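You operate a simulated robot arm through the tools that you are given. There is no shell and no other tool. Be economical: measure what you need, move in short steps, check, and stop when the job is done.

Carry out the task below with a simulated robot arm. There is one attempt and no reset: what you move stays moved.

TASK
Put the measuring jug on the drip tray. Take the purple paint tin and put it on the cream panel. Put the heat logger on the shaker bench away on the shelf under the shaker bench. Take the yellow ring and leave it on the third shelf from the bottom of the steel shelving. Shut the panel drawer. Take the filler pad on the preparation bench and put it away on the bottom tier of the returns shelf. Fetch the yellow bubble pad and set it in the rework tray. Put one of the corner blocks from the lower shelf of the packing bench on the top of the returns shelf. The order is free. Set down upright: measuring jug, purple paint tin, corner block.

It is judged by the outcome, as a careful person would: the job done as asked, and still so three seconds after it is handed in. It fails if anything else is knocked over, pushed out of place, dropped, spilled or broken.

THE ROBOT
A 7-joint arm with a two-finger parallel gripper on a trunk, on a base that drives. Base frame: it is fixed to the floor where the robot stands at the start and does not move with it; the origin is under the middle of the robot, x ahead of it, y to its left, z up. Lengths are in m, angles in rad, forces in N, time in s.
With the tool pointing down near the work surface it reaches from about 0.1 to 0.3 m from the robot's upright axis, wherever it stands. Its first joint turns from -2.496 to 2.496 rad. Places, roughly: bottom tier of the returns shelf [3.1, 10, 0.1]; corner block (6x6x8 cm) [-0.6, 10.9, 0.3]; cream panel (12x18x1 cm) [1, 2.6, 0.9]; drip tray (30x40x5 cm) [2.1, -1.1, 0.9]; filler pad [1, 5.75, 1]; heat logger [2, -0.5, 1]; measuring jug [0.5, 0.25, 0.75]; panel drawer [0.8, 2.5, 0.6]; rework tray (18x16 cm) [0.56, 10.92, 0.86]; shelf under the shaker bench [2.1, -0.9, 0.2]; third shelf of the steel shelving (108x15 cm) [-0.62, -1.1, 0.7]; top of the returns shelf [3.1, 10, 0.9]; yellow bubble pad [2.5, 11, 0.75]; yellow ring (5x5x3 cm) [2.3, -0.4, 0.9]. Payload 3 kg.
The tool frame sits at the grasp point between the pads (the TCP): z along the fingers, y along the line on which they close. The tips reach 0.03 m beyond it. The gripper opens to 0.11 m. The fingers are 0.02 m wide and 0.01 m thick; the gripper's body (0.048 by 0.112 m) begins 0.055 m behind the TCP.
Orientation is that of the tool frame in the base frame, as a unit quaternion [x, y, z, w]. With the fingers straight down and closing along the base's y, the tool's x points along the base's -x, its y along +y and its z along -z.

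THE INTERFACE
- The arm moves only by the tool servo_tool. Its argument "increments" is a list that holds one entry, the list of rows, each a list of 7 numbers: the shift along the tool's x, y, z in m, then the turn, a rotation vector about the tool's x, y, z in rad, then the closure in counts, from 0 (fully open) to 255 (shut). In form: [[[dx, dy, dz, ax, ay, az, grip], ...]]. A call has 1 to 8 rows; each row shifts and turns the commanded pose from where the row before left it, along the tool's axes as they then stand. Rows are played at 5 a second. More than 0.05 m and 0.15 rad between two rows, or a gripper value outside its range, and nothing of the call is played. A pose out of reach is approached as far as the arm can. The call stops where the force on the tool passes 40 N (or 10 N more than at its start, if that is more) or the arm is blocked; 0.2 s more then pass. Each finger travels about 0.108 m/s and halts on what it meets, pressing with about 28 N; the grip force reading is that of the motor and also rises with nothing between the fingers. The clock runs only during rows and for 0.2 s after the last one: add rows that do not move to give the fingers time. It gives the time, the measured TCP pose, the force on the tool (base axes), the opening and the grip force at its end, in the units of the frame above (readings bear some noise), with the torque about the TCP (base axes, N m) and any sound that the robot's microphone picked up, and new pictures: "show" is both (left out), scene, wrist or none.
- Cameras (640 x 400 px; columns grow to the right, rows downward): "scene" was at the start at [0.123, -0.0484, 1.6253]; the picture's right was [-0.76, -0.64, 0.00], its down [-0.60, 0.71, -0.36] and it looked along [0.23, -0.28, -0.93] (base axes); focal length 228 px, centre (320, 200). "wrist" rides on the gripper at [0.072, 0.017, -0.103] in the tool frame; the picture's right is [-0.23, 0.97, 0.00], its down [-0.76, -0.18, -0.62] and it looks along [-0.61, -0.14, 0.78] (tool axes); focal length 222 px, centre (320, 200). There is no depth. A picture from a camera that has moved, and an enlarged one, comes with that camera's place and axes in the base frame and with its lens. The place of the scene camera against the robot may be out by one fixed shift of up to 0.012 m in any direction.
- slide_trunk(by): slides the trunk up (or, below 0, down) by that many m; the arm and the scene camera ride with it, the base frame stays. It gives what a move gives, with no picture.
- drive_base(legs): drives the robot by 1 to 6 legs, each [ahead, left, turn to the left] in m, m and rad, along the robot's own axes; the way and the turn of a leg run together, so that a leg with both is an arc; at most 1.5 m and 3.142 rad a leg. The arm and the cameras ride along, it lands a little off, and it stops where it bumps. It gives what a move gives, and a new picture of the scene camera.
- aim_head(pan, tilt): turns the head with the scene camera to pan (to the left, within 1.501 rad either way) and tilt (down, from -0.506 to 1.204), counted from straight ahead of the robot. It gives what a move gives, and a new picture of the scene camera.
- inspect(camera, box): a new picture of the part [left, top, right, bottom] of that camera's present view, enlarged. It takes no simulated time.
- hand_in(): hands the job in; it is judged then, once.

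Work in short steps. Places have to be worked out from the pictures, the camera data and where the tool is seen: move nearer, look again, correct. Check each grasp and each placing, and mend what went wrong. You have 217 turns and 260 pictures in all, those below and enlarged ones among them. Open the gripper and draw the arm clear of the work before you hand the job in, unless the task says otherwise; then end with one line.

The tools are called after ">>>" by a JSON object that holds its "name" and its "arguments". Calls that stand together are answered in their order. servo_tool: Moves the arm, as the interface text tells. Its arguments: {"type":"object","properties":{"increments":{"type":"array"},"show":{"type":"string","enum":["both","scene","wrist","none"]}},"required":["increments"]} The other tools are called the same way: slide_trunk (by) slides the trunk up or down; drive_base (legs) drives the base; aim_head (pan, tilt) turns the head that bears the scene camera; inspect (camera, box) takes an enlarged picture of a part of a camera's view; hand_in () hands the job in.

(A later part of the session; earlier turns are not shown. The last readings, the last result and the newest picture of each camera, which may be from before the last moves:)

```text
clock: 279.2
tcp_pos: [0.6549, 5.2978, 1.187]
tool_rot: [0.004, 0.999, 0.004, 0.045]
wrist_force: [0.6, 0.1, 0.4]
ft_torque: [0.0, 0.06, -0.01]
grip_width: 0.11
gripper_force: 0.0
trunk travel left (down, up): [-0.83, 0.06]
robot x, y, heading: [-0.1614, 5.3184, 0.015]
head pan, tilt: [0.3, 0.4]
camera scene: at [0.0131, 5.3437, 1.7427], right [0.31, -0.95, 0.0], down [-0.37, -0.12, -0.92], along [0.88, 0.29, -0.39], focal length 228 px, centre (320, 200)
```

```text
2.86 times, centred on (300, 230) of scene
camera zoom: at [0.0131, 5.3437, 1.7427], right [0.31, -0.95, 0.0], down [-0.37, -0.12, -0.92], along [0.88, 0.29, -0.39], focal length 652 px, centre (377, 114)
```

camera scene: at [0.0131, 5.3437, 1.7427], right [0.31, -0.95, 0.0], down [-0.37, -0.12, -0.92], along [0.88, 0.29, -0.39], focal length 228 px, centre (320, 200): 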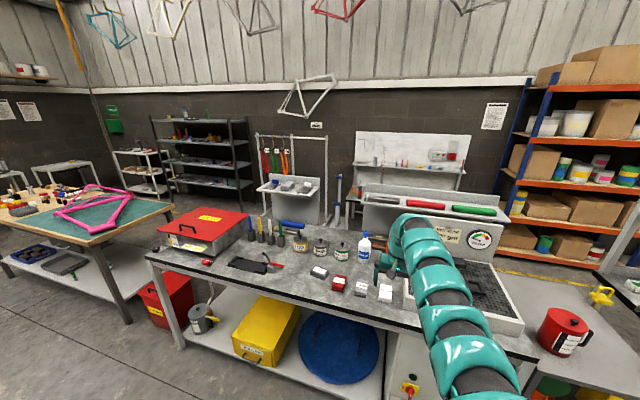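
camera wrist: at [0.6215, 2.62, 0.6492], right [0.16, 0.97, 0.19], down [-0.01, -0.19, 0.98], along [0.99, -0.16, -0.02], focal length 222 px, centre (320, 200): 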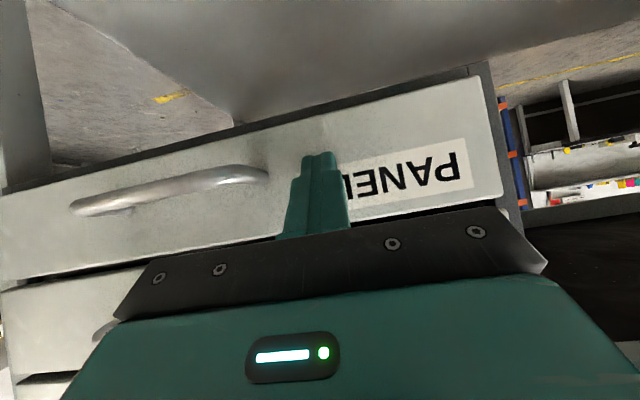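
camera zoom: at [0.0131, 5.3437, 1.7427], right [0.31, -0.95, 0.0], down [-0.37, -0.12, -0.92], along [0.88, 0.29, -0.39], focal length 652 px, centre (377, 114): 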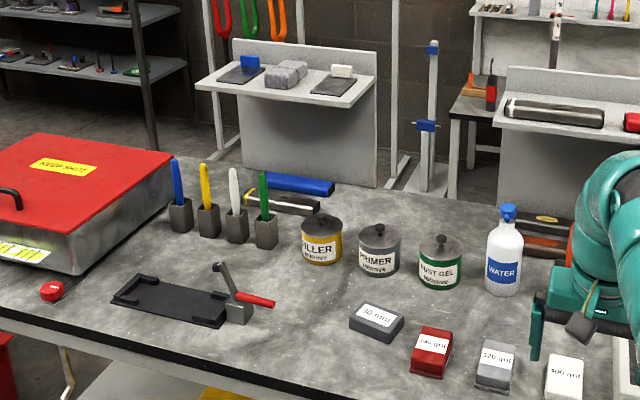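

Zoom tighter on the labelled pads.

>>> {"name": "inspect", "arguments": {"camera": "scene", "box": [300, 250, 410, 310]}}

>>> {"name": "inspect", "arguments": {"camera": "scene", "box": [380, 200, 520, 310]}}

```text
5.82 times, centred on (355, 280) of scene
camera zoom: at [0.0131, 5.3437, 1.7427], right [0.31, -0.95, 0.0], down [-0.37, -0.12, -0.92], along [0.88, 0.29, -0.39], focal length 1328 px, centre (116, -266)
```

zoom: 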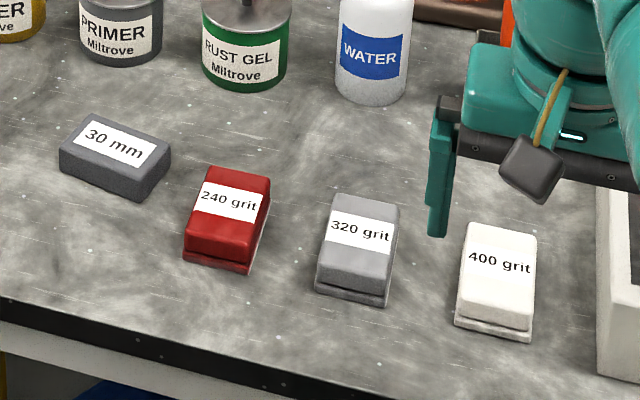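

```text
3.64 times, centred on (450, 255) of scene
camera zoom: at [0.0131, 5.3437, 1.7427], right [0.31, -0.95, 0.0], down [-0.37, -0.12, -0.92], along [0.88, 0.29, -0.39], focal length 830 px, centre (-153, 0)
```

zoom: 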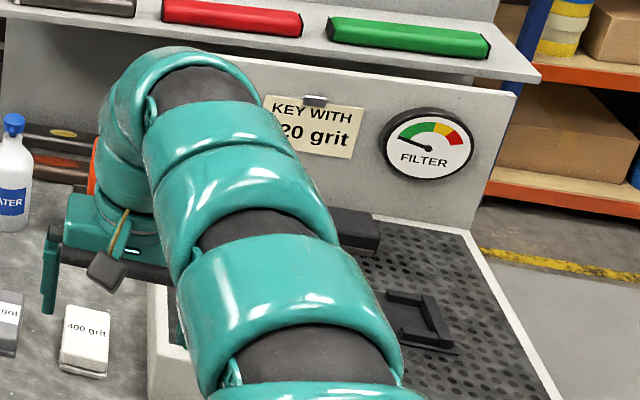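

The "30 mm" block is the filler pad, at ≈(0.94,5.65). Drive over it and view by wrist camera.

>>> {"name": "drive_base", "arguments": {"legs": [[0, 0.35, -0.015], [0.22, 0, 0]]}}

>>> {"name": "servo_tool", "arguments": {"increments": [[[0.03, 0, 0, 0, 0.09, 0, 0], [0, 0, 0, 0, 0, 0, 0]]], "show": "wrist"}}

```text
clock: 282.8
tcp_pos: [0.8726, 5.6367, 1.1868]
tool_rot: [0.011, 0.999, 0.004, 0.045]
wrist_force: [-0.3, -1.4, 0.2]
ft_torque: [0.0, 0.01, 0.02]
grip_width: 0.11
gripper_force: 0.2
trunk travel left (down, up): [-0.83, 0.06]
robot x, y, heading: [0.0545, 5.6697, 0.003]
head pan, tilt: [0.3, 0.4]
camera scene: at [0.2325, 5.6919, 1.7426], right [0.3, -0.95, 0.0], down [-0.37, -0.12, -0.92], along [0.88, 0.27, -0.39], focal length 228 px, centre (320, 200)
```

scene: 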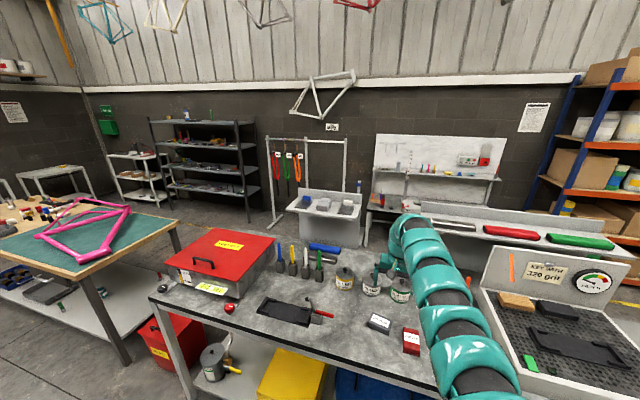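

```text
clock: 283.4
tcp_pos: [0.8417, 5.6381, 1.1837]
tool_rot: [0.01, 1.0, 0.004, 0.0]
wrist_force: [0.1, -0.4, 0.3]
ft_torque: [-0.04, 0.0, 0.02]
grip_width: 0.1102
gripper_force: 0.0
trunk travel left (down, up): [-0.83, 0.06]
robot x, y, heading: [0.0573, 5.6694, 0.004]
head pan, tilt: [0.3, 0.4]
camera wrist: at [0.7703, 5.6549, 1.2885], right [0.25, 0.97, 0.01], down [0.76, -0.2, 0.62], along [0.6, -0.15, -0.78], focal length 222 px, centre (320, 200)
```

wrist: 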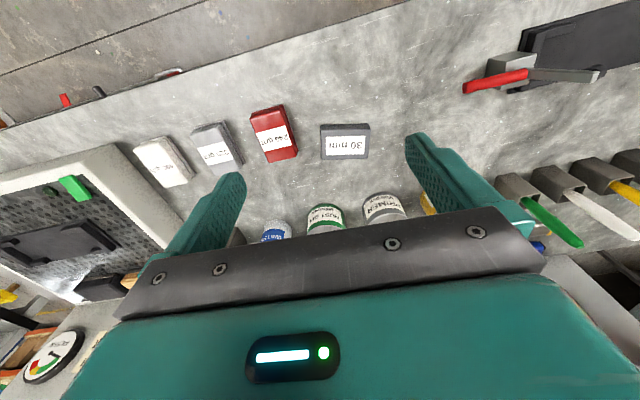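

Pad centre ≈(0.945,5.659), 0.088 wide in y. Position over it and descend partway.

>>> {"name": "drive_base", "arguments": {"legs": [[0.102, 0.022, 0]]}}

>>> {"name": "slide_trunk", "arguments": {"by": -0.17}}

>>> {"name": "servo_tool", "arguments": {"increments": [[[0, 0, 0, 0, 0, 0, 0]]], "show": "wrist"}}

```text
clock: 284.6
tcp_pos: [0.9438, 5.6601, 1.1836]
tool_rot: [0.011, 1.0, 0.005, 0.0]
wrist_force: [0.0, 1.1, 0.1]
ft_torque: [-0.02, 0.04, -0.01]
grip_width: 0.1101
gripper_force: 0.1
trunk travel left (down, up): [-0.83, 0.06]
robot x, y, heading: [0.157, 5.691, 0.003]
head pan, tilt: [0.3, 0.4]
camera scene: at [0.3345, 5.7145, 1.7426], right [0.3, -0.95, 0.0], down [-0.37, -0.12, -0.92], along [0.88, 0.27, -0.39], focal length 228 px, centre (320, 200)
```

scene: 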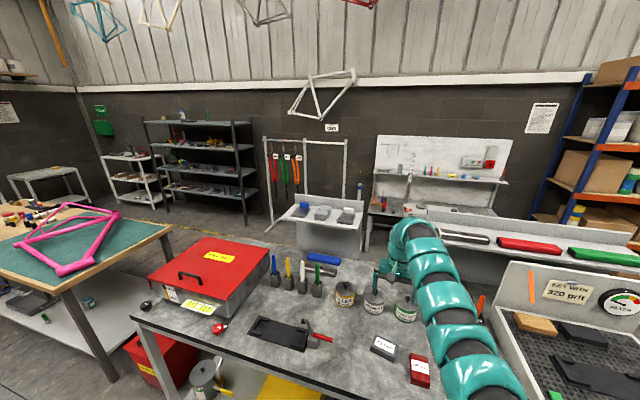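

```text
clock: 286.5
tcp_pos: [0.9437, 5.6585, 1.0153]
tool_rot: [0.011, 1.0, 0.004, 0.001]
wrist_force: [0.5, -0.7, 0.7]
ft_torque: [-0.03, -0.01, 0.01]
grip_width: 0.1102
gripper_force: 0.1
trunk travel left (down, up): [-0.66, 0.23]
robot x, y, heading: [0.158, 5.6904, 0.003]
head pan, tilt: [0.3, 0.4]
```

```text
clock: 286.9
tcp_pos: [0.9435, 5.6582, 1.0144]
tool_rot: [0.01, 1.0, 0.004, 0.0]
wrist_force: [0.6, -0.1, -0.1]
ft_torque: [-0.03, -0.02, 0.01]
grip_width: 0.1102
gripper_force: 0.1
trunk travel left (down, up): [-0.66, 0.23]
robot x, y, heading: [0.1583, 5.6946, 0.005]
head pan, tilt: [0.3, 0.4]
camera wrist: at [0.8721, 5.6766, 1.1184], right [0.25, 0.97, 0.01], down [0.76, -0.2, 0.62], along [0.6, -0.15, -0.78], focal length 222 px, centre (320, 200)
```

wrist: 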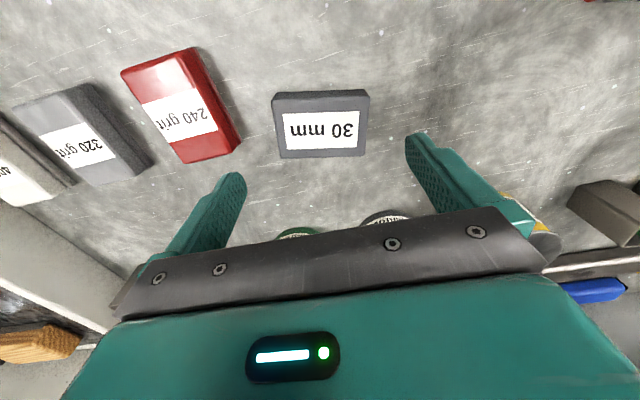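

Aligned. Descend to near the bench, finishing with small servo steps.

>>> {"name": "slide_trunk", "arguments": {"by": -0.08}}

>>> {"name": "servo_tool", "arguments": {"increments": [[[-0.007, 0, 0.006, 0, 0, 0, 0], [0, 0, 0.006, 0, 0, 0, 0], [0, 0, 0.006, 0, 0, 0, 0], [0, 0, 0, 0, 0, 0, 0]]], "show": "wrist"}}

```text
clock: 288.1
tcp_pos: [0.9428, 5.6588, 0.9343]
tool_rot: [0.01, 1.0, 0.004, 0.001]
wrist_force: [0.1, -0.2, 0.8]
ft_torque: [0.04, 0.01, -0.03]
grip_width: 0.1099
gripper_force: 0.1
trunk travel left (down, up): [-0.58, 0.31]
robot x, y, heading: [0.1562, 5.6928, 0.003]
head pan, tilt: [0.3, 0.4]
```

```text
clock: 289.1
tcp_pos: [0.9504, 5.6587, 0.9159]
tool_rot: [0.011, 1.0, 0.004, 0.0]
wrist_force: [-0.2, -0.8, -0.6]
ft_torque: [-0.01, 0.0, 0.03]
grip_width: 0.1101
gripper_force: 0.0
trunk travel left (down, up): [-0.58, 0.31]
robot x, y, heading: [0.1566, 5.6901, 0.005]
head pan, tilt: [0.3, 0.4]
camera wrist: at [0.8795, 5.6763, 1.0203], right [0.25, 0.97, 0.01], down [0.76, -0.2, 0.62], along [0.6, -0.15, -0.78], focal length 222 px, centre (320, 200)
```

wrist: 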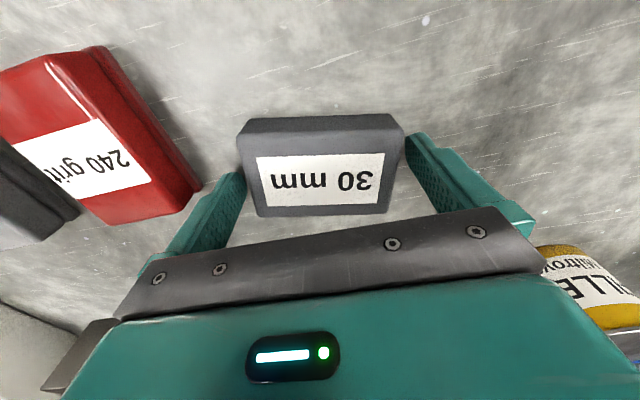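

Fingers straddle the pad. Lower to contact, lift 3 mm, close.

>>> {"name": "servo_tool", "arguments": {"increments": [[[0, 0, 0.005, 0, 0, 0, 0], [0, 0, 0.004, 0, 0, 0, 0], [0, 0, 0, 0, 0, 0, 0], [0, 0, 0, 0, 0, 0, 120], [0, 0, 0, 0, 0, 0, 255], [0, 0, 0, 0, 0, 0, 255], [0, 0, 0, 0, 0, 0, 255]]], "show": "wrist"}}

```text
clock: 290.7
tcp_pos: [0.9492, 5.6557, 0.9101]
tool_rot: [0.011, 1.0, 0.003, 0.003]
wrist_force: [5.5, -23.4, 32.3]
ft_torque: [-2.28, 0.16, 0.49]
grip_width: 0.0937
gripper_force: 27.6
trunk travel left (down, up): [-0.58, 0.31]
robot x, y, heading: [0.1583, 5.6901, 0.002]
head pan, tilt: [0.3, 0.4]
camera wrist: at [0.8779, 5.674, 1.0136], right [0.25, 0.97, 0.01], down [0.75, -0.2, 0.63], along [0.61, -0.15, -0.78], focal length 222 px, centre (320, 200)
```

wrist: 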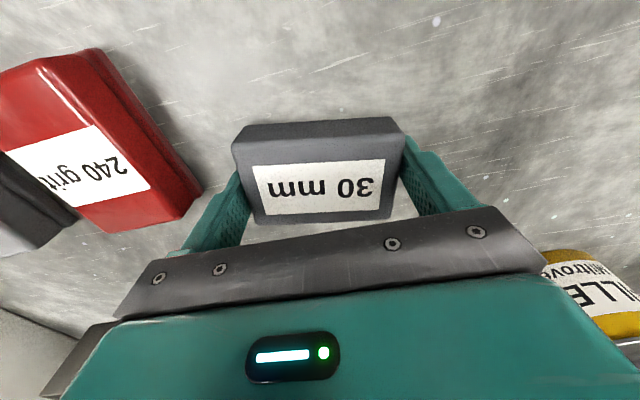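

Fingers press on the bench with friction; ease up 4 mm while gripping.

>>> {"name": "servo_tool", "arguments": {"increments": [[[0, 0, -0.004, 0, 0, 0, 255], [0, 0, 0, 0, 0, 0, 255], [0, 0, 0, 0, 0, 0, 255]]], "show": "none"}}

>>> {"name": "slide_trunk", "arguments": {"by": 0.15}}

>>> {"name": "servo_tool", "arguments": {"increments": [[[0, 0, 0, 0, 0, 0, 255]]], "show": "wrist"}}

```text
clock: 291.5
tcp_pos: [0.949, 5.6609, 0.9115]
tool_rot: [0.008, 1.0, 0.006, -0.002]
wrist_force: [-2.2, -2.7, 4.5]
ft_torque: [-0.36, 0.07, -0.24]
grip_width: 0.093
gripper_force: 27.9
trunk travel left (down, up): [-0.58, 0.31]
robot x, y, heading: [0.1574, 5.6941, -0.002]
head pan, tilt: [0.3, 0.4]
```

```text
clock: 293.2
tcp_pos: [0.9507, 5.6602, 1.0606]
tool_rot: [0.01, 1.0, 0.004, 0.0]
wrist_force: [0.2, 0.1, -0.3]
ft_torque: [0.01, -0.02, -0.01]
grip_width: 0.093
gripper_force: 28.3
trunk travel left (down, up): [-0.73, 0.16]
robot x, y, heading: [0.1543, 5.6951, 0.004]
head pan, tilt: [0.3, 0.4]
```

```text
clock: 293.6
tcp_pos: [0.95, 5.6599, 1.0614]
tool_rot: [0.01, 1.0, 0.005, 0.0]
wrist_force: [0.4, 0.9, -0.4]
ft_torque: [-0.02, -0.03, 0.01]
grip_width: 0.0925
gripper_force: 28.1
trunk travel left (down, up): [-0.73, 0.16]
robot x, y, heading: [0.1579, 5.6901, 0.002]
head pan, tilt: [0.3, 0.4]
camera wrist: at [0.8795, 5.6767, 1.165], right [0.25, 0.97, 0.01], down [0.76, -0.2, 0.62], along [0.6, -0.15, -0.78], focal length 222 px, centre (320, 200)
```

wrist: 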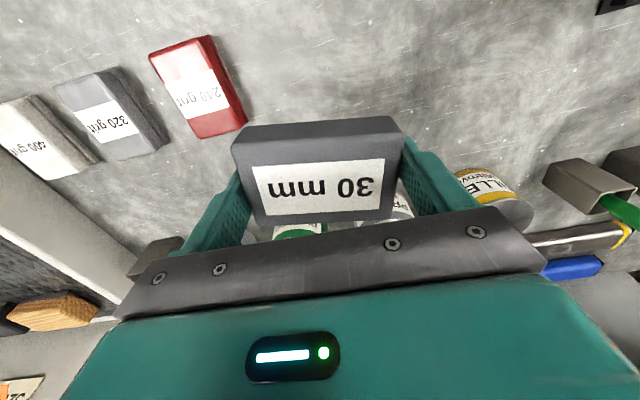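

Pad held. Back away and strafe along the hall to y≈8.7.

>>> {"name": "slide_trunk", "arguments": {"by": 0.1}}

>>> {"name": "drive_base", "arguments": {"legs": [[-0.55, 0, 0], [0, 1.5, 0], [0, 1.4, 0]]}}

>>> {"name": "aim_head", "arguments": {"pan": 1.2, "tilt": 0.4}}

>>> {"name": "aim_head", "arguments": {"pan": 0.3, "tilt": 0.4}}

```text
clock: 294.9
tcp_pos: [0.9509, 5.6598, 1.1603]
tool_rot: [0.011, 1.0, 0.005, 0.0]
wrist_force: [0.8, -0.8, 0.1]
ft_torque: [-0.01, 0.02, 0.0]
grip_width: 0.0925
gripper_force: 28.5
trunk travel left (down, up): [-0.83, 0.06]
robot x, y, heading: [0.1611, 5.6938, -0.002]
head pan, tilt: [0.3, 0.4]
```

```text
clock: 311.8
tcp_pos: [0.3857, 8.5749, 1.1615]
tool_rot: [0.006, 1.0, 0.005, 0.0]
wrist_force: [0.5, 0.3, -0.3]
ft_torque: [0.01, 0.0, -0.02]
grip_width: 0.0905
gripper_force: 28.7
trunk travel left (down, up): [-0.83, 0.06]
robot x, y, heading: [-0.4058, 8.6057, 0.008]
head pan, tilt: [0.3, 0.4]
camera scene: at [-0.2326, 8.626, 1.7427], right [0.3, -0.95, 0.0], down [-0.37, -0.12, -0.92], along [0.88, 0.28, -0.39], focal length 228 px, centre (320, 200)
```

scene: 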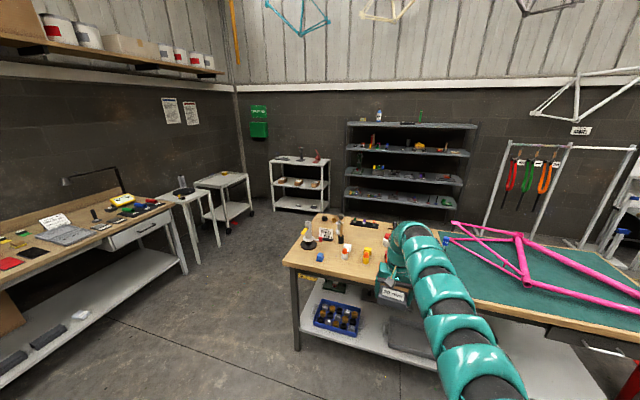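

```text
clock: 313.0
tcp_pos: [0.3854, 8.5754, 1.1607]
tool_rot: [0.007, 1.0, 0.005, 0.0]
wrist_force: [0.8, 0.3, -0.1]
ft_torque: [0.0, -0.02, -0.02]
grip_width: 0.0903
gripper_force: 27.6
trunk travel left (down, up): [-0.83, 0.06]
robot x, y, heading: [-0.4078, 8.6009, 0.008]
head pan, tilt: [1.201, 0.4]
camera scene: at [-0.2879, 8.6842, 1.7428], right [0.93, -0.36, 0.0], down [-0.14, -0.36, -0.92], along [0.33, 0.86, -0.39], focal length 228 px, centre (320, 200)
```

scene: 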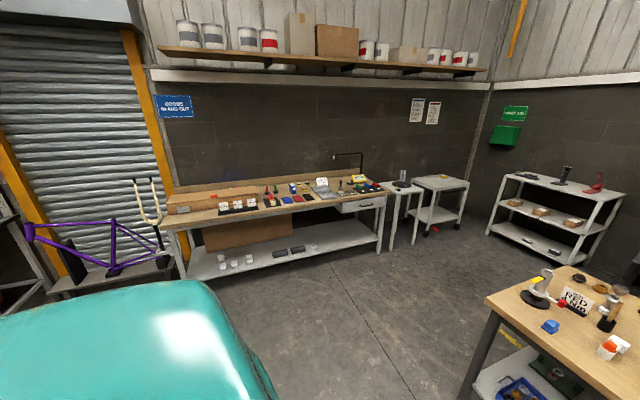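

```text
clock: 314.2
tcp_pos: [0.3852, 8.5752, 1.1618]
tool_rot: [0.007, 1.0, 0.005, 0.0]
wrist_force: [-0.2, 0.2, 0.9]
ft_torque: [-0.03, -0.01, 0.0]
grip_width: 0.0902
gripper_force: 28.1
trunk travel left (down, up): [-0.83, 0.06]
robot x, y, heading: [-0.4105, 8.6053, 0.005]
head pan, tilt: [0.3, 0.4]
camera scene: at [-0.2326, 8.6258, 1.7427], right [0.3, -0.95, 0.0], down [-0.37, -0.12, -0.92], along [0.88, 0.28, -0.39], focal length 228 px, centre (320, 200)
```

scene: 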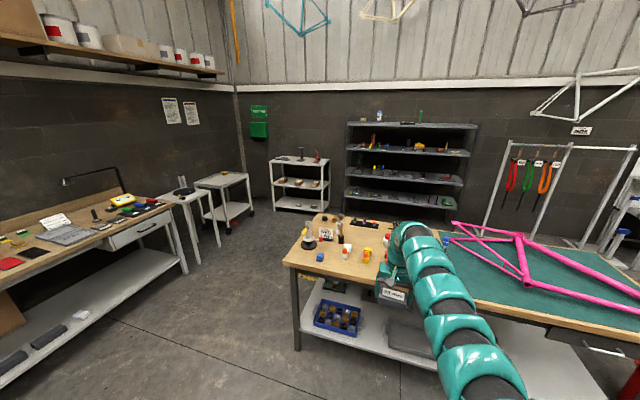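

Returns shelf is the white 3-tier unit. Drive along the aisle y≈9.8 toward it.

>>> {"name": "drive_base", "arguments": {"legs": [[0, 1.22, 0], [1.5, 0, 0], [0.45, 0.1, 0]]}}

>>> {"name": "aim_head", "arguments": {"pan": 0.2, "tilt": 0.6}}

```text
clock: 329.6
tcp_pos: [2.3062, 9.8802, 1.1613]
tool_rot: [0.013, 1.0, 0.004, 0.0]
wrist_force: [0.3, 0.7, -0.4]
ft_torque: [0.02, 0.02, 0.01]
grip_width: 0.089
gripper_force: 28.0
trunk travel left (down, up): [-0.83, 0.06]
robot x, y, heading: [1.5162, 9.9145, -0.005]
head pan, tilt: [0.3, 0.4]
camera scene: at [1.6903, 9.9389, 1.7427], right [0.29, -0.96, 0.0], down [-0.37, -0.11, -0.92], along [0.88, 0.27, -0.39], focal length 228 px, centre (320, 200)
```

scene: 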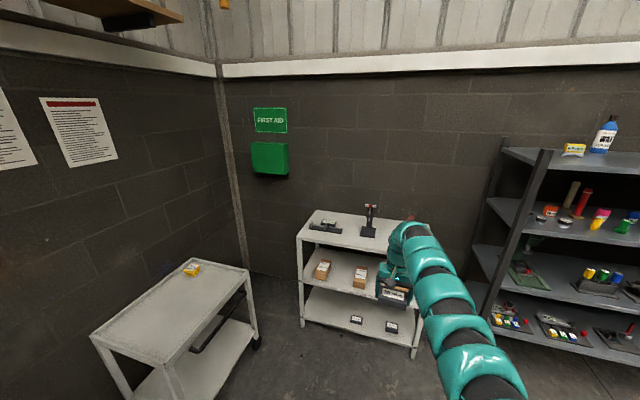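

```text
clock: 330.4
tcp_pos: [2.3055, 9.8807, 1.1601]
tool_rot: [0.013, 1.0, 0.005, 0.001]
wrist_force: [0.1, -0.2, 0.3]
ft_torque: [-0.01, -0.02, 0.01]
grip_width: 0.0892
gripper_force: 28.3
trunk travel left (down, up): [-0.83, 0.06]
robot x, y, heading: [1.5105, 9.9125, -0.003]
head pan, tilt: [0.201, 0.6]
camera scene: at [1.6872, 9.9289, 1.7246], right [0.2, -0.98, 0.0], down [-0.55, -0.11, -0.83], along [0.81, 0.16, -0.56], focal length 228 px, centre (320, 200)
```

scene: 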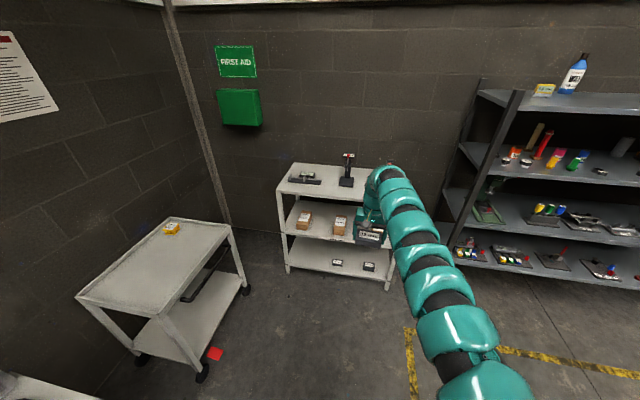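

Zoom on the returns shelf.

>>> {"name": "inspect", "arguments": {"camera": "scene", "box": [260, 140, 430, 300]}}

```text
2.50 times, centred on (345, 220) of scene
camera zoom: at [1.6872, 9.9289, 1.7246], right [0.2, -0.98, 0.0], down [-0.55, -0.11, -0.83], along [0.81, 0.16, -0.56], focal length 571 px, centre (258, 150)
```

zoom: 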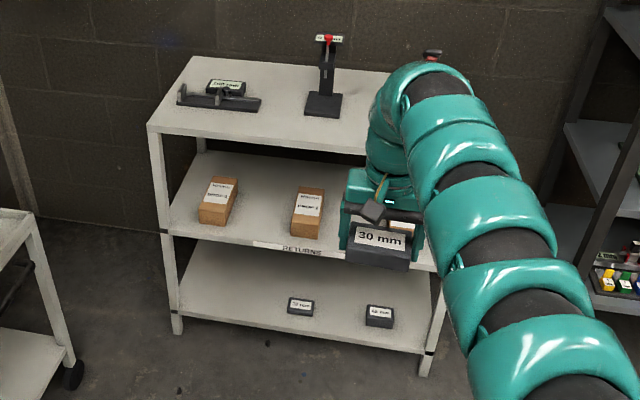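

Bottom tier z≈0.11, front x≈2.95, y 9.59–10.48, with two other pads at y≈9.77 and 10.05; free place at y≈10.25. Lower the trunk here first and tilt.

>>> {"name": "slide_trunk", "arguments": {"by": -0.4}}

>>> {"name": "slide_trunk", "arguments": {"by": -0.4}}

>>> {"name": "servo_tool", "arguments": {"increments": [[[0, 0, 0, 0, -0.15, 0, 255], [0, 0, 0, 0, -0.15, 0, 255], [0, 0, 0, 0, -0.15, 0, 255], [0, 0, 0, 0, -0.15, 0, 255], [0.017, 0, 0.025, 0, 0, 0, 255], [0.017, 0, 0.025, 0, 0, 0, 255], [0.017, 0, 0.025, 0, 0, 0, 255], [0.017, 0, 0.025, 0, 0, 0, 255]]], "show": "both"}}

```text
clock: 334.2
tcp_pos: [2.3064, 9.8801, 0.7613]
tool_rot: [0.013, 1.0, 0.005, 0.0]
wrist_force: [0.5, 0.2, -0.8]
ft_torque: [0.01, 0.01, -0.01]
grip_width: 0.0889
gripper_force: 27.8
trunk travel left (down, up): [-0.43, 0.46]
robot x, y, heading: [1.512, 9.9163, -0.001]
head pan, tilt: [0.201, 0.6]
```

```text
clock: 338.0
tcp_pos: [2.3058, 9.8801, 0.362]
tool_rot: [0.013, 1.0, 0.004, 0.001]
wrist_force: [0.1, 0.4, -0.3]
ft_torque: [-0.02, -0.02, -0.02]
grip_width: 0.0887
gripper_force: 28.3
trunk travel left (down, up): [-0.03, 0.86]
robot x, y, heading: [1.5124, 9.9164, -0.009]
head pan, tilt: [0.201, 0.6]
```

```text
clock: 339.8
tcp_pos: [2.3061, 9.8816, 0.2409]
tool_rot: [0.013, 0.955, 0.0, 0.296]
wrist_force: [-0.4, 0.0, -0.6]
ft_torque: [-0.02, 0.02, -0.02]
grip_width: 0.0888
gripper_force: 28.2
trunk travel left (down, up): [-0.03, 0.86]
robot x, y, heading: [1.5103, 9.9165, -0.004]
head pan, tilt: [0.201, 0.6]
camera scene: at [1.6873, 9.929, 0.9245], right [0.2, -0.98, 0.0], down [-0.55, -0.11, -0.83], along [0.81, 0.16, -0.56], focal length 228 px, centre (320, 200)
camera wrist: at [2.1899, 9.9016, 0.2853], right [0.21, 0.97, 0.14], down [0.27, -0.19, 0.94], along [0.94, -0.16, -0.3], focal length 222 px, centre (320, 200)
```

scene: 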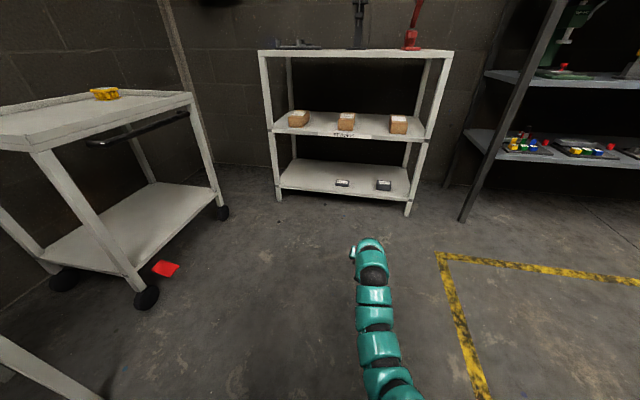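
wrist: 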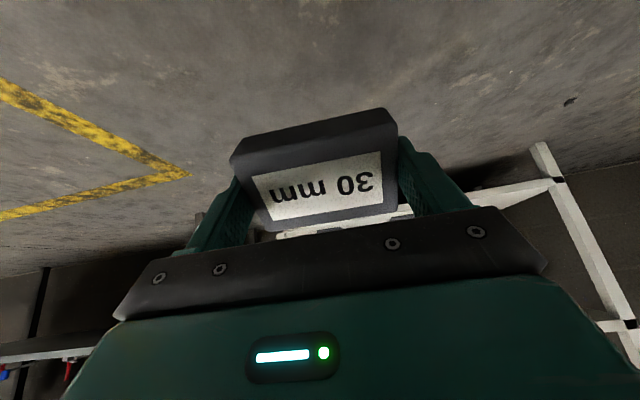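

Geometry confirmed. Drive to line up with the free spot at y≈10.26, stopping short of the shelf.

>>> {"name": "drive_base", "arguments": {"legs": [[0.4, 0.221, 0], [0, 0, 0.2]]}}

>>> {"name": "servo_tool", "arguments": {"increments": [[[0.008, 0, 0.012, 0, 0, 0, 255], [0.008, 0, 0.012, 0, 0, 0, 255], [0, 0, 0, 0, 0, 0, 255]]], "show": "wrist"}}

```text
clock: 343.3
tcp_pos: [2.7022, 10.2601, 0.2404]
tool_rot: [-0.083, 0.952, 0.031, 0.294]
wrist_force: [-0.8, 0.5, 0.2]
ft_torque: [0.02, 0.0, 0.03]
grip_width: 0.0888
gripper_force: 27.6
trunk travel left (down, up): [-0.03, 0.86]
robot x, y, heading: [1.918, 10.1365, 0.201]
head pan, tilt: [0.201, 0.6]
camera scene: at [2.0848, 10.1807, 0.9245], right [0.39, -0.92, 0.0], down [-0.52, -0.22, -0.82], along [0.76, 0.32, -0.57], focal length 228 px, centre (320, 200)
```

scene: 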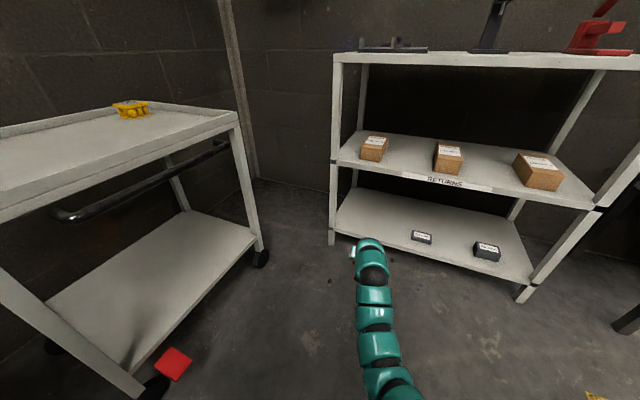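

```text
clock: 344.1
tcp_pos: [2.7014, 10.2611, 0.2119]
tool_rot: [-0.082, 0.952, 0.029, 0.294]
wrist_force: [1.0, 0.4, -0.5]
ft_torque: [0.01, -0.01, 0.03]
grip_width: 0.0891
gripper_force: 28.0
trunk travel left (down, up): [-0.03, 0.86]
robot x, y, heading: [1.9163, 10.1343, 0.195]
head pan, tilt: [0.201, 0.6]
camera wrist: at [2.5839, 10.256, 0.2564], right [0.01, 0.99, 0.14], down [0.3, -0.13, 0.94], along [0.95, 0.03, -0.3], focal length 222 px, centre (320, 200)
```

wrist: 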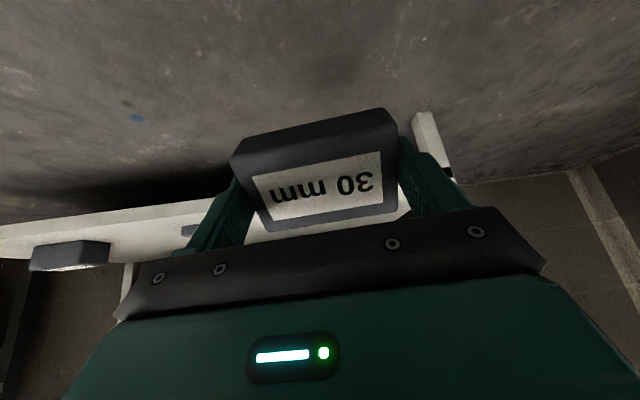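

Raise 1.5 cm for lip clearance and drive in 0.33.

>>> {"name": "slide_trunk", "arguments": {"by": 0.015}}

>>> {"name": "drive_base", "arguments": {"legs": [[0.323, -0.064, 0]]}}

>>> {"name": "servo_tool", "arguments": {"increments": [[[0, 0, 0, 0, 0, 0, 255]]], "show": "wrist"}}

```text
clock: 344.7
tcp_pos: [2.702, 10.2604, 0.2273]
tool_rot: [-0.082, 0.952, 0.03, 0.294]
wrist_force: [-0.3, 0.2, -0.9]
ft_torque: [-0.04, 0.0, 0.01]
grip_width: 0.0889
gripper_force: 28.1
trunk travel left (down, up): [-0.045, 0.845]
robot x, y, heading: [1.9137, 10.1358, 0.195]
head pan, tilt: [0.201, 0.6]
```

```text
clock: 346.9
tcp_pos: [3.03, 10.2631, 0.2272]
tool_rot: [-0.083, 0.952, 0.03, 0.294]
wrist_force: [0.7, -0.4, 0.5]
ft_torque: [0.0, -0.01, -0.01]
grip_width: 0.0887
gripper_force: 28.0
trunk travel left (down, up): [-0.045, 0.845]
robot x, y, heading: [2.2497, 10.1376, 0.205]
head pan, tilt: [0.201, 0.6]
camera scene: at [2.4132, 10.1822, 0.9395], right [0.39, -0.92, 0.0], down [-0.52, -0.22, -0.83], along [0.76, 0.32, -0.57], focal length 228 px, centre (320, 200)
```

scene: 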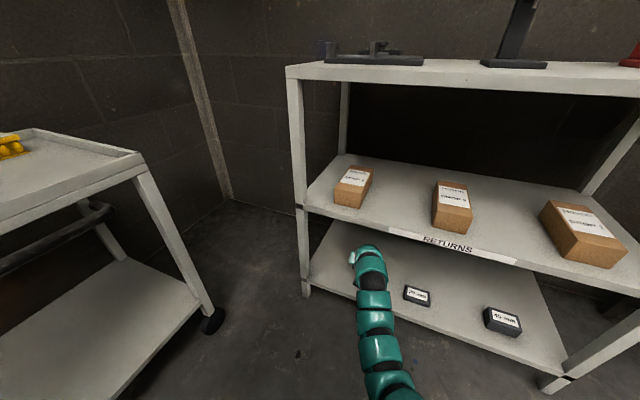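

```text
clock: 347.3
tcp_pos: [3.0305, 10.2635, 0.2269]
tool_rot: [-0.083, 0.952, 0.03, 0.294]
wrist_force: [0.4, -0.5, -0.5]
ft_torque: [0.02, -0.01, 0.0]
grip_width: 0.0889
gripper_force: 27.5
trunk travel left (down, up): [-0.045, 0.845]
robot x, y, heading: [2.2435, 10.139, 0.203]
head pan, tilt: [0.201, 0.6]
camera wrist: at [2.9123, 10.2581, 0.2715], right [0.01, 0.99, 0.14], down [0.3, -0.13, 0.94], along [0.95, 0.03, -0.3], focal length 222 px, centre (320, 200)
```

wrist: 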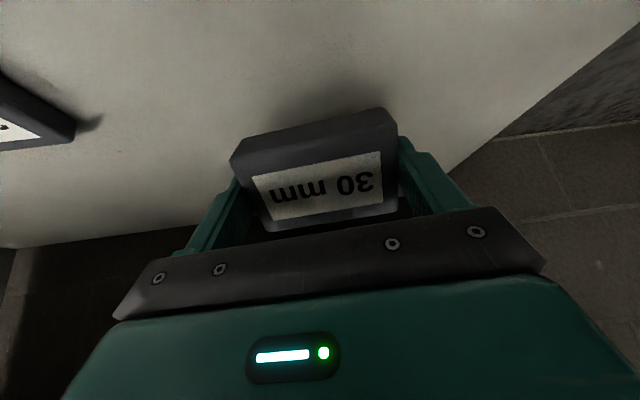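

Inside over the bottom tier. Lower.

>>> {"name": "slide_trunk", "arguments": {"by": -0.04}}

>>> {"name": "servo_tool", "arguments": {"increments": [[[0.004, 0, 0.006, 0, 0, 0, 255], [0.004, 0, 0.006, 0, 0, 0, 255], [0.004, 0, 0.006, 0, 0, 0, 255], [0.004, 0, 0.006, 0, 0, 0, 255], [0.004, 0, 0.006, 0, 0, 0, 255]]], "show": "wrist"}}

```text
clock: 348.1
tcp_pos: [3.0304, 10.2624, 0.1869]
tool_rot: [-0.083, 0.952, 0.03, 0.294]
wrist_force: [-0.1, -0.1, -0.6]
ft_torque: [0.03, -0.01, 0.06]
grip_width: 0.0889
gripper_force: 27.7
trunk travel left (down, up): [-0.005, 0.885]
robot x, y, heading: [2.2469, 10.1386, 0.196]
head pan, tilt: [0.201, 0.6]
```

```text
clock: 349.1
tcp_pos: [3.0339, 10.2645, 0.1713]
tool_rot: [-0.082, 0.949, 0.031, 0.304]
wrist_force: [-6.7, -2.0, 18.8]
ft_torque: [-0.5, 0.2, -0.16]
grip_width: 0.089
gripper_force: 28.5
trunk travel left (down, up): [-0.005, 0.885]
robot x, y, heading: [2.2454, 10.1384, 0.197]
head pan, tilt: [0.201, 0.6]
stopped in row 4: the force on the tool passed its limit at 46 N (the readings are from after the stop); the commanded pose is now the measured one
camera wrist: at [2.9152, 10.2592, 0.2132], right [0.01, 0.99, 0.14], down [0.29, -0.14, 0.95], along [0.96, 0.03, -0.29], focal length 222 px, centre (320, 200)
```

wrist: 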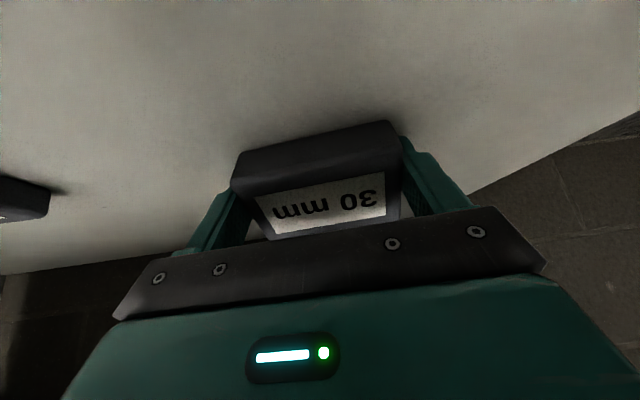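

Contact. Open and let it settle.

>>> {"name": "servo_tool", "arguments": {"increments": [[[0, 0, 0, 0, 0, 0, 50], [0, 0, 0, 0, 0, 0, 20], [0, 0, 0, 0, 0, 0, 0], [0, 0, 0, 0, 0, 0, 0]]], "show": "wrist"}}

```text
clock: 350.1
tcp_pos: [3.0341, 10.266, 0.1706]
tool_rot: [-0.084, 0.949, 0.033, 0.302]
wrist_force: [-3.4, 21.1, 29.1]
ft_torque: [-0.75, -0.44, 0.23]
grip_width: 0.0991
gripper_force: 0.1
trunk travel left (down, up): [-0.005, 0.885]
robot x, y, heading: [2.246, 10.1386, 0.203]
head pan, tilt: [0.201, 0.6]
camera wrist: at [2.9141, 10.2611, 0.2135], right [0.01, 0.99, 0.14], down [0.29, -0.14, 0.95], along [0.96, 0.03, -0.29], focal length 222 px, centre (320, 200)
```

wrist: 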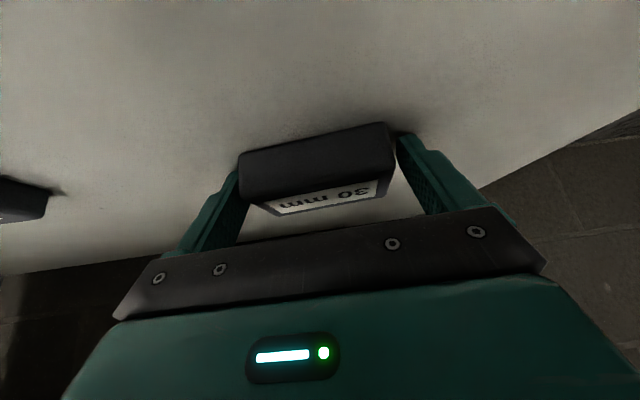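

Ease up 1 cm, fully open, then withdraw backward along the tool axis.

>>> {"name": "servo_tool", "arguments": {"increments": [[[-0.003, 0, -0.005, 0, 0, 0, 0], [-0.003, 0, -0.005, 0, 0, 0, 0], [0, 0, 0, 0, 0, 0, 0], [0, 0, 0, 0, 0, 0, 0]]], "show": "wrist"}}

```text
clock: 351.1
tcp_pos: [3.0323, 10.2619, 0.1781]
tool_rot: [-0.082, 0.95, 0.029, 0.299]
wrist_force: [0.4, 0.0, -0.5]
ft_torque: [0.02, 0.0, -0.03]
grip_width: 0.1103
gripper_force: 0.1
trunk travel left (down, up): [-0.005, 0.885]
robot x, y, heading: [2.2447, 10.1361, 0.198]
head pan, tilt: [0.201, 0.6]
camera wrist: at [2.9136, 10.258, 0.2213], right [0.01, 0.99, 0.14], down [0.3, -0.14, 0.95], along [0.96, 0.03, -0.29], focal length 222 px, centre (320, 200)
```

wrist: 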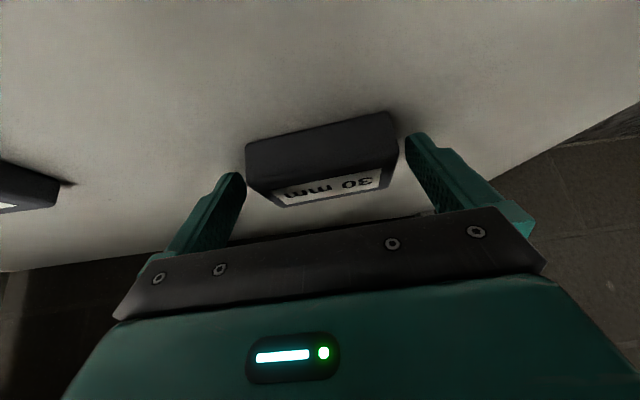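

Pad lies flat and free. Withdraw.

>>> {"name": "servo_tool", "arguments": {"increments": [[[0, 0, -0.03, 0, 0, 0, 0], [0, 0, -0.03, 0, 0, 0, 0]]], "show": "none"}}

>>> {"name": "drive_base", "arguments": {"legs": [[-0.45, 0.06, 0], [0, 0, -0.2]]}}

```text
clock: 351.7
tcp_pos: [2.9978, 10.2566, 0.2277]
tool_rot: [-0.083, 0.95, 0.031, 0.3]
wrist_force: [0.1, -0.4, -0.3]
ft_torque: [-0.04, 0.01, 0.0]
grip_width: 0.11
gripper_force: 0.0
trunk travel left (down, up): [-0.005, 0.885]
robot x, y, heading: [2.2474, 10.1351, 0.196]
head pan, tilt: [0.201, 0.6]
```

```text
clock: 355.1
tcp_pos: [2.5564, 10.0747, 0.2276]
tool_rot: [0.012, 0.954, 0.001, 0.301]
wrist_force: [-0.2, -0.4, -0.5]
ft_torque: [0.0, 0.01, 0.01]
grip_width: 0.1098
gripper_force: 0.1
trunk travel left (down, up): [-0.005, 0.885]
robot x, y, heading: [1.7917, 10.1069, 0.001]
head pan, tilt: [0.201, 0.6]
camera scene: at [1.9684, 10.1193, 0.8995], right [0.2, -0.98, 0.0], down [-0.55, -0.11, -0.83], along [0.81, 0.16, -0.56], focal length 228 px, centre (320, 200)
```

scene: 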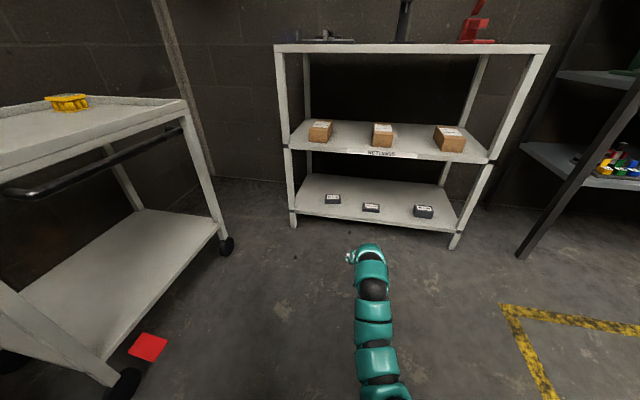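

Pad placed (three pads in a row). Next the yellow bubble pad at ≈(2.54,11.03,0.76) on the trolley: raise, untilt, and turn toward it.

>>> {"name": "slide_trunk", "arguments": {"by": 0.4}}

>>> {"name": "slide_trunk", "arguments": {"by": 0.4}}

>>> {"name": "servo_tool", "arguments": {"increments": [[[0, 0, 0, 0, 0.15, 0, 0], [0, 0, 0, 0, 0.15, 0, 0], [0, 0, 0, 0, 0.15, 0, 0], [0, 0, 0, 0, 0.15, 0, 0], [0, 0, 0, 0, 0, 0, 0]]], "show": "none"}}

>>> {"name": "drive_base", "arguments": {"legs": [[0, 0, 1.221], [0.25, -0.388, 0]]}}

>>> {"name": "aim_head", "arguments": {"pan": 0.0, "tilt": 0.7}}

>>> {"name": "servo_tool", "arguments": {"increments": [[[0, 0, 0, 0, 0, 0, 0]]], "show": "wrist"}}

```text
clock: 359.0
tcp_pos: [2.5562, 10.0738, 0.6277]
tool_rot: [0.012, 0.954, 0.001, 0.301]
wrist_force: [0.6, 0.4, -0.7]
ft_torque: [0.02, 0.0, -0.02]
grip_width: 0.11
gripper_force: 0.0
trunk travel left (down, up): [-0.405, 0.485]
robot x, y, heading: [1.7953, 10.1089, 0.0]
head pan, tilt: [0.201, 0.6]
```

```text
clock: 362.8
tcp_pos: [2.5545, 10.0746, 1.0281]
tool_rot: [0.012, 0.953, 0.002, 0.302]
wrist_force: [-0.4, 0.1, 0.4]
ft_torque: [-0.02, -0.02, 0.0]
grip_width: 0.1105
gripper_force: 0.0
trunk travel left (down, up): [-0.805, 0.085]
robot x, y, heading: [1.7944, 10.11, -0.003]
head pan, tilt: [0.201, 0.6]
```

```text
clock: 364.0
tcp_pos: [2.5561, 10.0744, 1.0282]
tool_rot: [0.012, 1.0, 0.004, 0.007]
wrist_force: [-0.6, -0.9, -0.3]
ft_torque: [-0.03, 0.0, -0.01]
grip_width: 0.1096
gripper_force: 0.0
trunk travel left (down, up): [-0.805, 0.085]
robot x, y, heading: [1.7972, 10.1061, -0.002]
head pan, tilt: [0.201, 0.6]
```

```text
clock: 369.8
tcp_pos: [2.5391, 10.9106, 1.0288]
tool_rot: [-0.563, 0.827, 0.007, 0.003]
wrist_force: [-0.2, 0.2, 0.2]
ft_torque: [0.0, 0.02, 0.0]
grip_width: 0.1102
gripper_force: 0.1
trunk travel left (down, up): [-0.805, 0.085]
robot x, y, heading: [2.2468, 10.2105, 1.221]
head pan, tilt: [0.201, 0.6]
camera scene: at [2.2949, 10.3654, 1.6995], right [0.99, -0.15, 0.0], down [-0.09, -0.56, -0.82], along [0.12, 0.82, -0.57], focal length 228 px, centre (320, 200)
```

scene: 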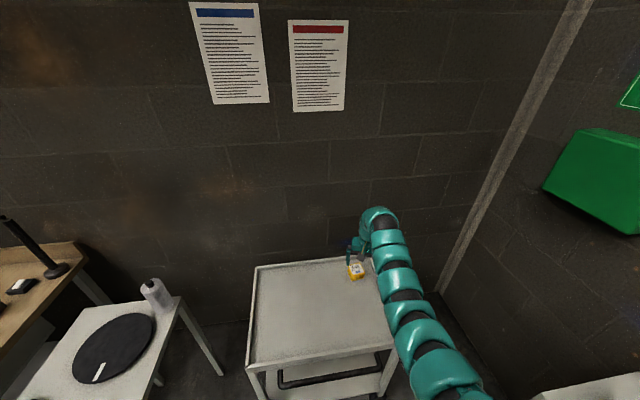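

```text
clock: 370.6
tcp_pos: [2.5375, 10.9111, 1.0284]
tool_rot: [-0.563, 0.826, 0.007, 0.003]
wrist_force: [-0.1, 0.3, -0.9]
ft_torque: [0.01, -0.03, 0.0]
grip_width: 0.1101
gripper_force: 0.1
trunk travel left (down, up): [-0.805, 0.085]
robot x, y, heading: [2.2496, 10.2113, 1.216]
head pan, tilt: [0.0, 0.7]
camera scene: at [2.3098, 10.3575, 1.6909], right [0.94, -0.34, 0.0], down [-0.22, -0.6, -0.77], along [0.26, 0.72, -0.64], focal length 228 px, centre (320, 200)
```

scene: 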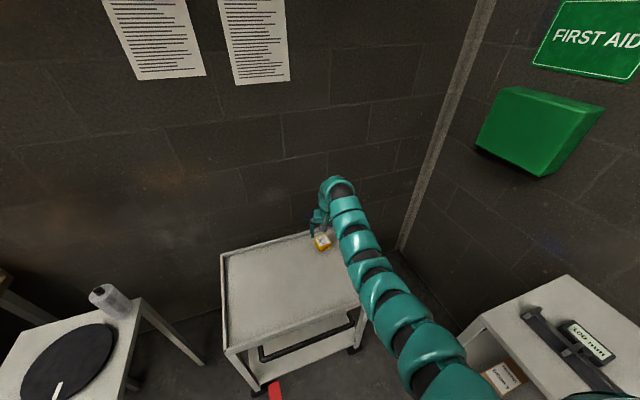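

```text
clock: 370.9
tcp_pos: [2.5398, 10.9107, 1.028]
tool_rot: [-0.562, 0.827, 0.007, 0.002]
wrist_force: [0.0, -0.5, 0.0]
ft_torque: [0.04, -0.01, 0.05]
grip_width: 0.1099
gripper_force: 0.0
trunk travel left (down, up): [-0.805, 0.085]
robot x, y, heading: [2.2492, 10.2067, 1.217]
head pan, tilt: [0.0, 0.7]
camera wrist: at [2.4978, 10.8487, 1.1309], right [-0.82, 0.57, 0.01], down [0.45, 0.63, 0.63], along [0.35, 0.52, -0.78], focal length 222 px, centre (320, 200)
```

wrist: 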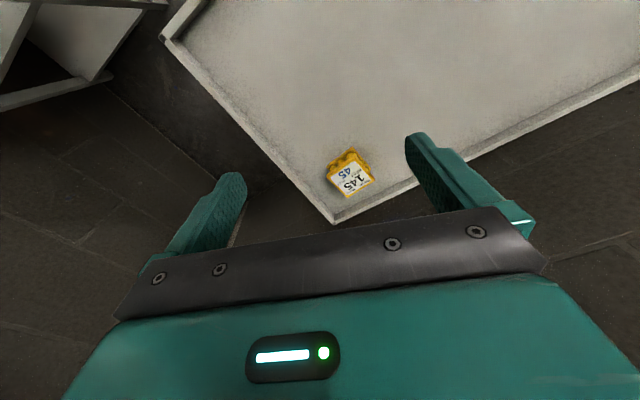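

Pad ≈(2.577,11.067,0.77). Zoom on it for orientation.

>>> {"name": "inspect", "arguments": {"camera": "wrist", "box": [290, 120, 410, 230]}}

```text
3.64 times, centred on (350, 175) of wrist
camera zoom: at [2.4978, 10.8487, 1.1309], right [-0.82, 0.57, 0.01], down [0.45, 0.63, 0.63], along [0.35, 0.52, -0.78], focal length 808 px, centre (211, 291)
```

zoom: 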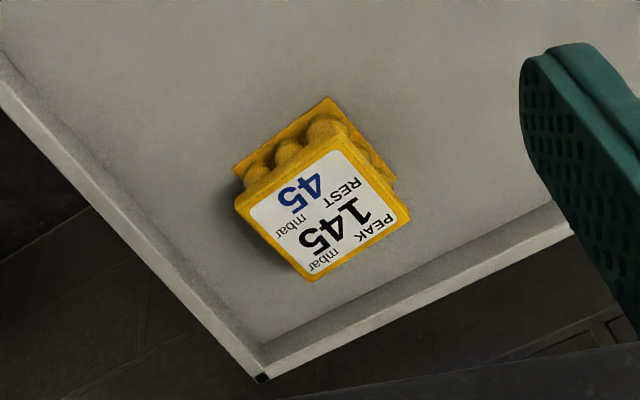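

Pad is axis-aligned, centre (2.577,11.071), ~6.5×6 cm. Yaw the tool to close along x, pre-close to 0.09, and move over it.

>>> {"name": "drive_base", "arguments": {"legs": [[0.125, 0.02, 0]]}}

>>> {"name": "servo_tool", "arguments": {"increments": [[[0, 0, 0, 0, 0, -0.13, 20], [0, 0, 0, 0, 0, -0.13, 45], [0, 0, 0, 0, 0, -0.117, 45], [-0.036, 0, 0, 0, 0, 0, 45], [0, 0, 0, 0, 0, 0, 45]]], "show": "wrist"}}

```text
clock: 372.2
tcp_pos: [2.5629, 11.0376, 1.0271]
tool_rot: [-0.563, 0.826, 0.006, 0.002]
wrist_force: [0.4, -0.2, 0.1]
ft_torque: [-0.01, -0.03, 0.01]
grip_width: 0.1102
gripper_force: 0.0
trunk travel left (down, up): [-0.805, 0.085]
robot x, y, heading: [2.2708, 10.335, 1.217]
head pan, tilt: [0.0, 0.7]
camera scene: at [2.3347, 10.484, 1.6907], right [0.94, -0.35, 0.0], down [-0.22, -0.61, -0.76], along [0.26, 0.72, -0.65], focal length 228 px, centre (320, 200)
```

scene: 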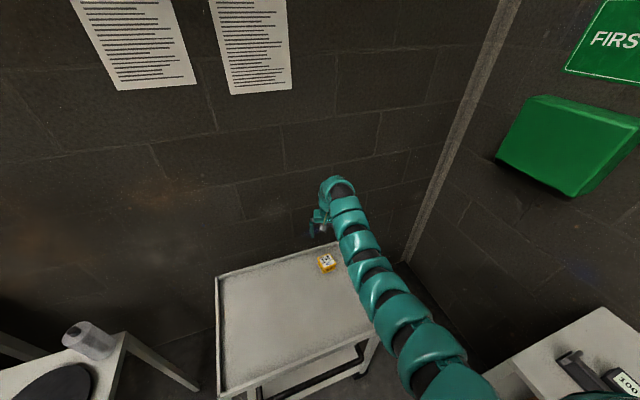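

```text
clock: 373.4
tcp_pos: [2.5633, 11.0598, 1.0281]
tool_rot: [0.707, -0.707, -0.007, -0.004]
wrist_force: [-0.2, 0.0, -0.7]
ft_torque: [-0.02, -0.04, 0.01]
grip_width: 0.0907
gripper_force: 0.1
out of reach, approached as far as the arm can: row 4
trunk travel left (down, up): [-0.805, 0.085]
robot x, y, heading: [2.2705, 10.3281, 1.219]
head pan, tilt: [0.0, 0.7]
camera wrist: at [2.5478, 10.9854, 1.1308], right [-0.97, 0.22, 0.01], down [0.18, 0.75, 0.63], along [0.14, 0.62, -0.77], focal length 222 px, centre (320, 200)
```

wrist: 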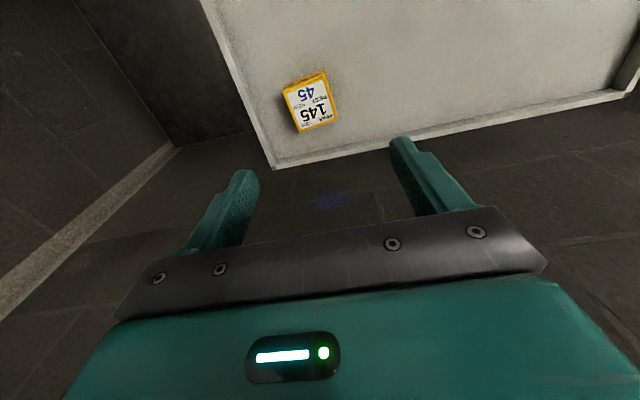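

Nudge the base by (0.018,−0.009) and descend.

>>> {"name": "drive_base", "arguments": {"legs": [[0.019, -0.01, 0]]}}

>>> {"name": "slide_trunk", "arguments": {"by": -0.13}}

>>> {"name": "servo_tool", "arguments": {"increments": [[[0, 0, 0, 0, 0, 0, 45]]], "show": "wrist"}}

```text
clock: 374.2
tcp_pos: [2.5791, 11.0742, 1.0265]
tool_rot: [0.707, -0.707, -0.006, -0.003]
wrist_force: [0.1, -0.5, -1.2]
ft_torque: [0.01, 0.01, 0.02]
grip_width: 0.0907
gripper_force: 0.0
trunk travel left (down, up): [-0.805, 0.085]
robot x, y, heading: [2.2842, 10.3456, 1.221]
head pan, tilt: [0.0, 0.7]
camera scene: at [2.3515, 10.4973, 1.6907], right [0.94, -0.34, 0.0], down [-0.22, -0.61, -0.76], along [0.26, 0.72, -0.64], focal length 228 px, centre (320, 200)
```

scene: 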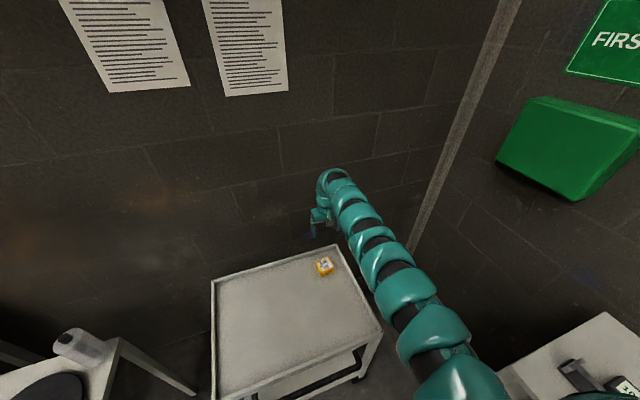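

```text
clock: 375.8
tcp_pos: [2.5777, 11.0733, 0.8981]
tool_rot: [0.708, -0.706, -0.007, -0.004]
wrist_force: [-0.1, 0.4, -0.4]
ft_torque: [0.03, -0.01, 0.01]
grip_width: 0.0908
gripper_force: 0.0
trunk travel left (down, up): [-0.675, 0.215]
robot x, y, heading: [2.2851, 10.3462, 1.214]
head pan, tilt: [0.0, 0.7]
```

```text
clock: 376.2
tcp_pos: [2.5782, 11.0742, 0.8984]
tool_rot: [-0.707, 0.707, 0.007, 0.004]
wrist_force: [0.0, 0.5, 0.6]
ft_torque: [0.0, 0.01, 0.0]
grip_width: 0.0907
gripper_force: 0.1
trunk travel left (down, up): [-0.675, 0.215]
robot x, y, heading: [2.2903, 10.3479, 1.216]
head pan, tilt: [0.0, 0.7]
camera wrist: at [2.563, 11.0, 1.0008], right [-0.97, 0.22, 0.01], down [0.18, 0.75, 0.63], along [0.14, 0.62, -0.77], focal length 222 px, centre (320, 200)
```

wrist: 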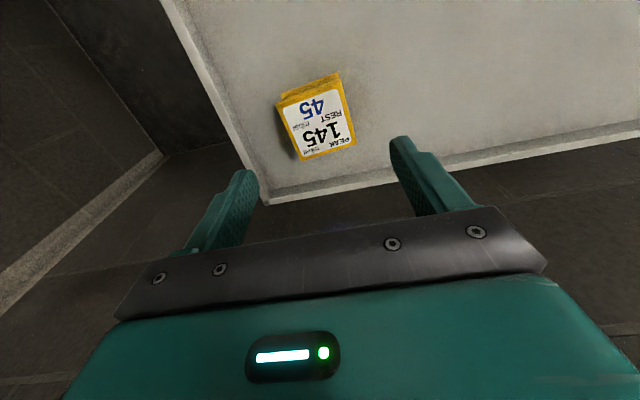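

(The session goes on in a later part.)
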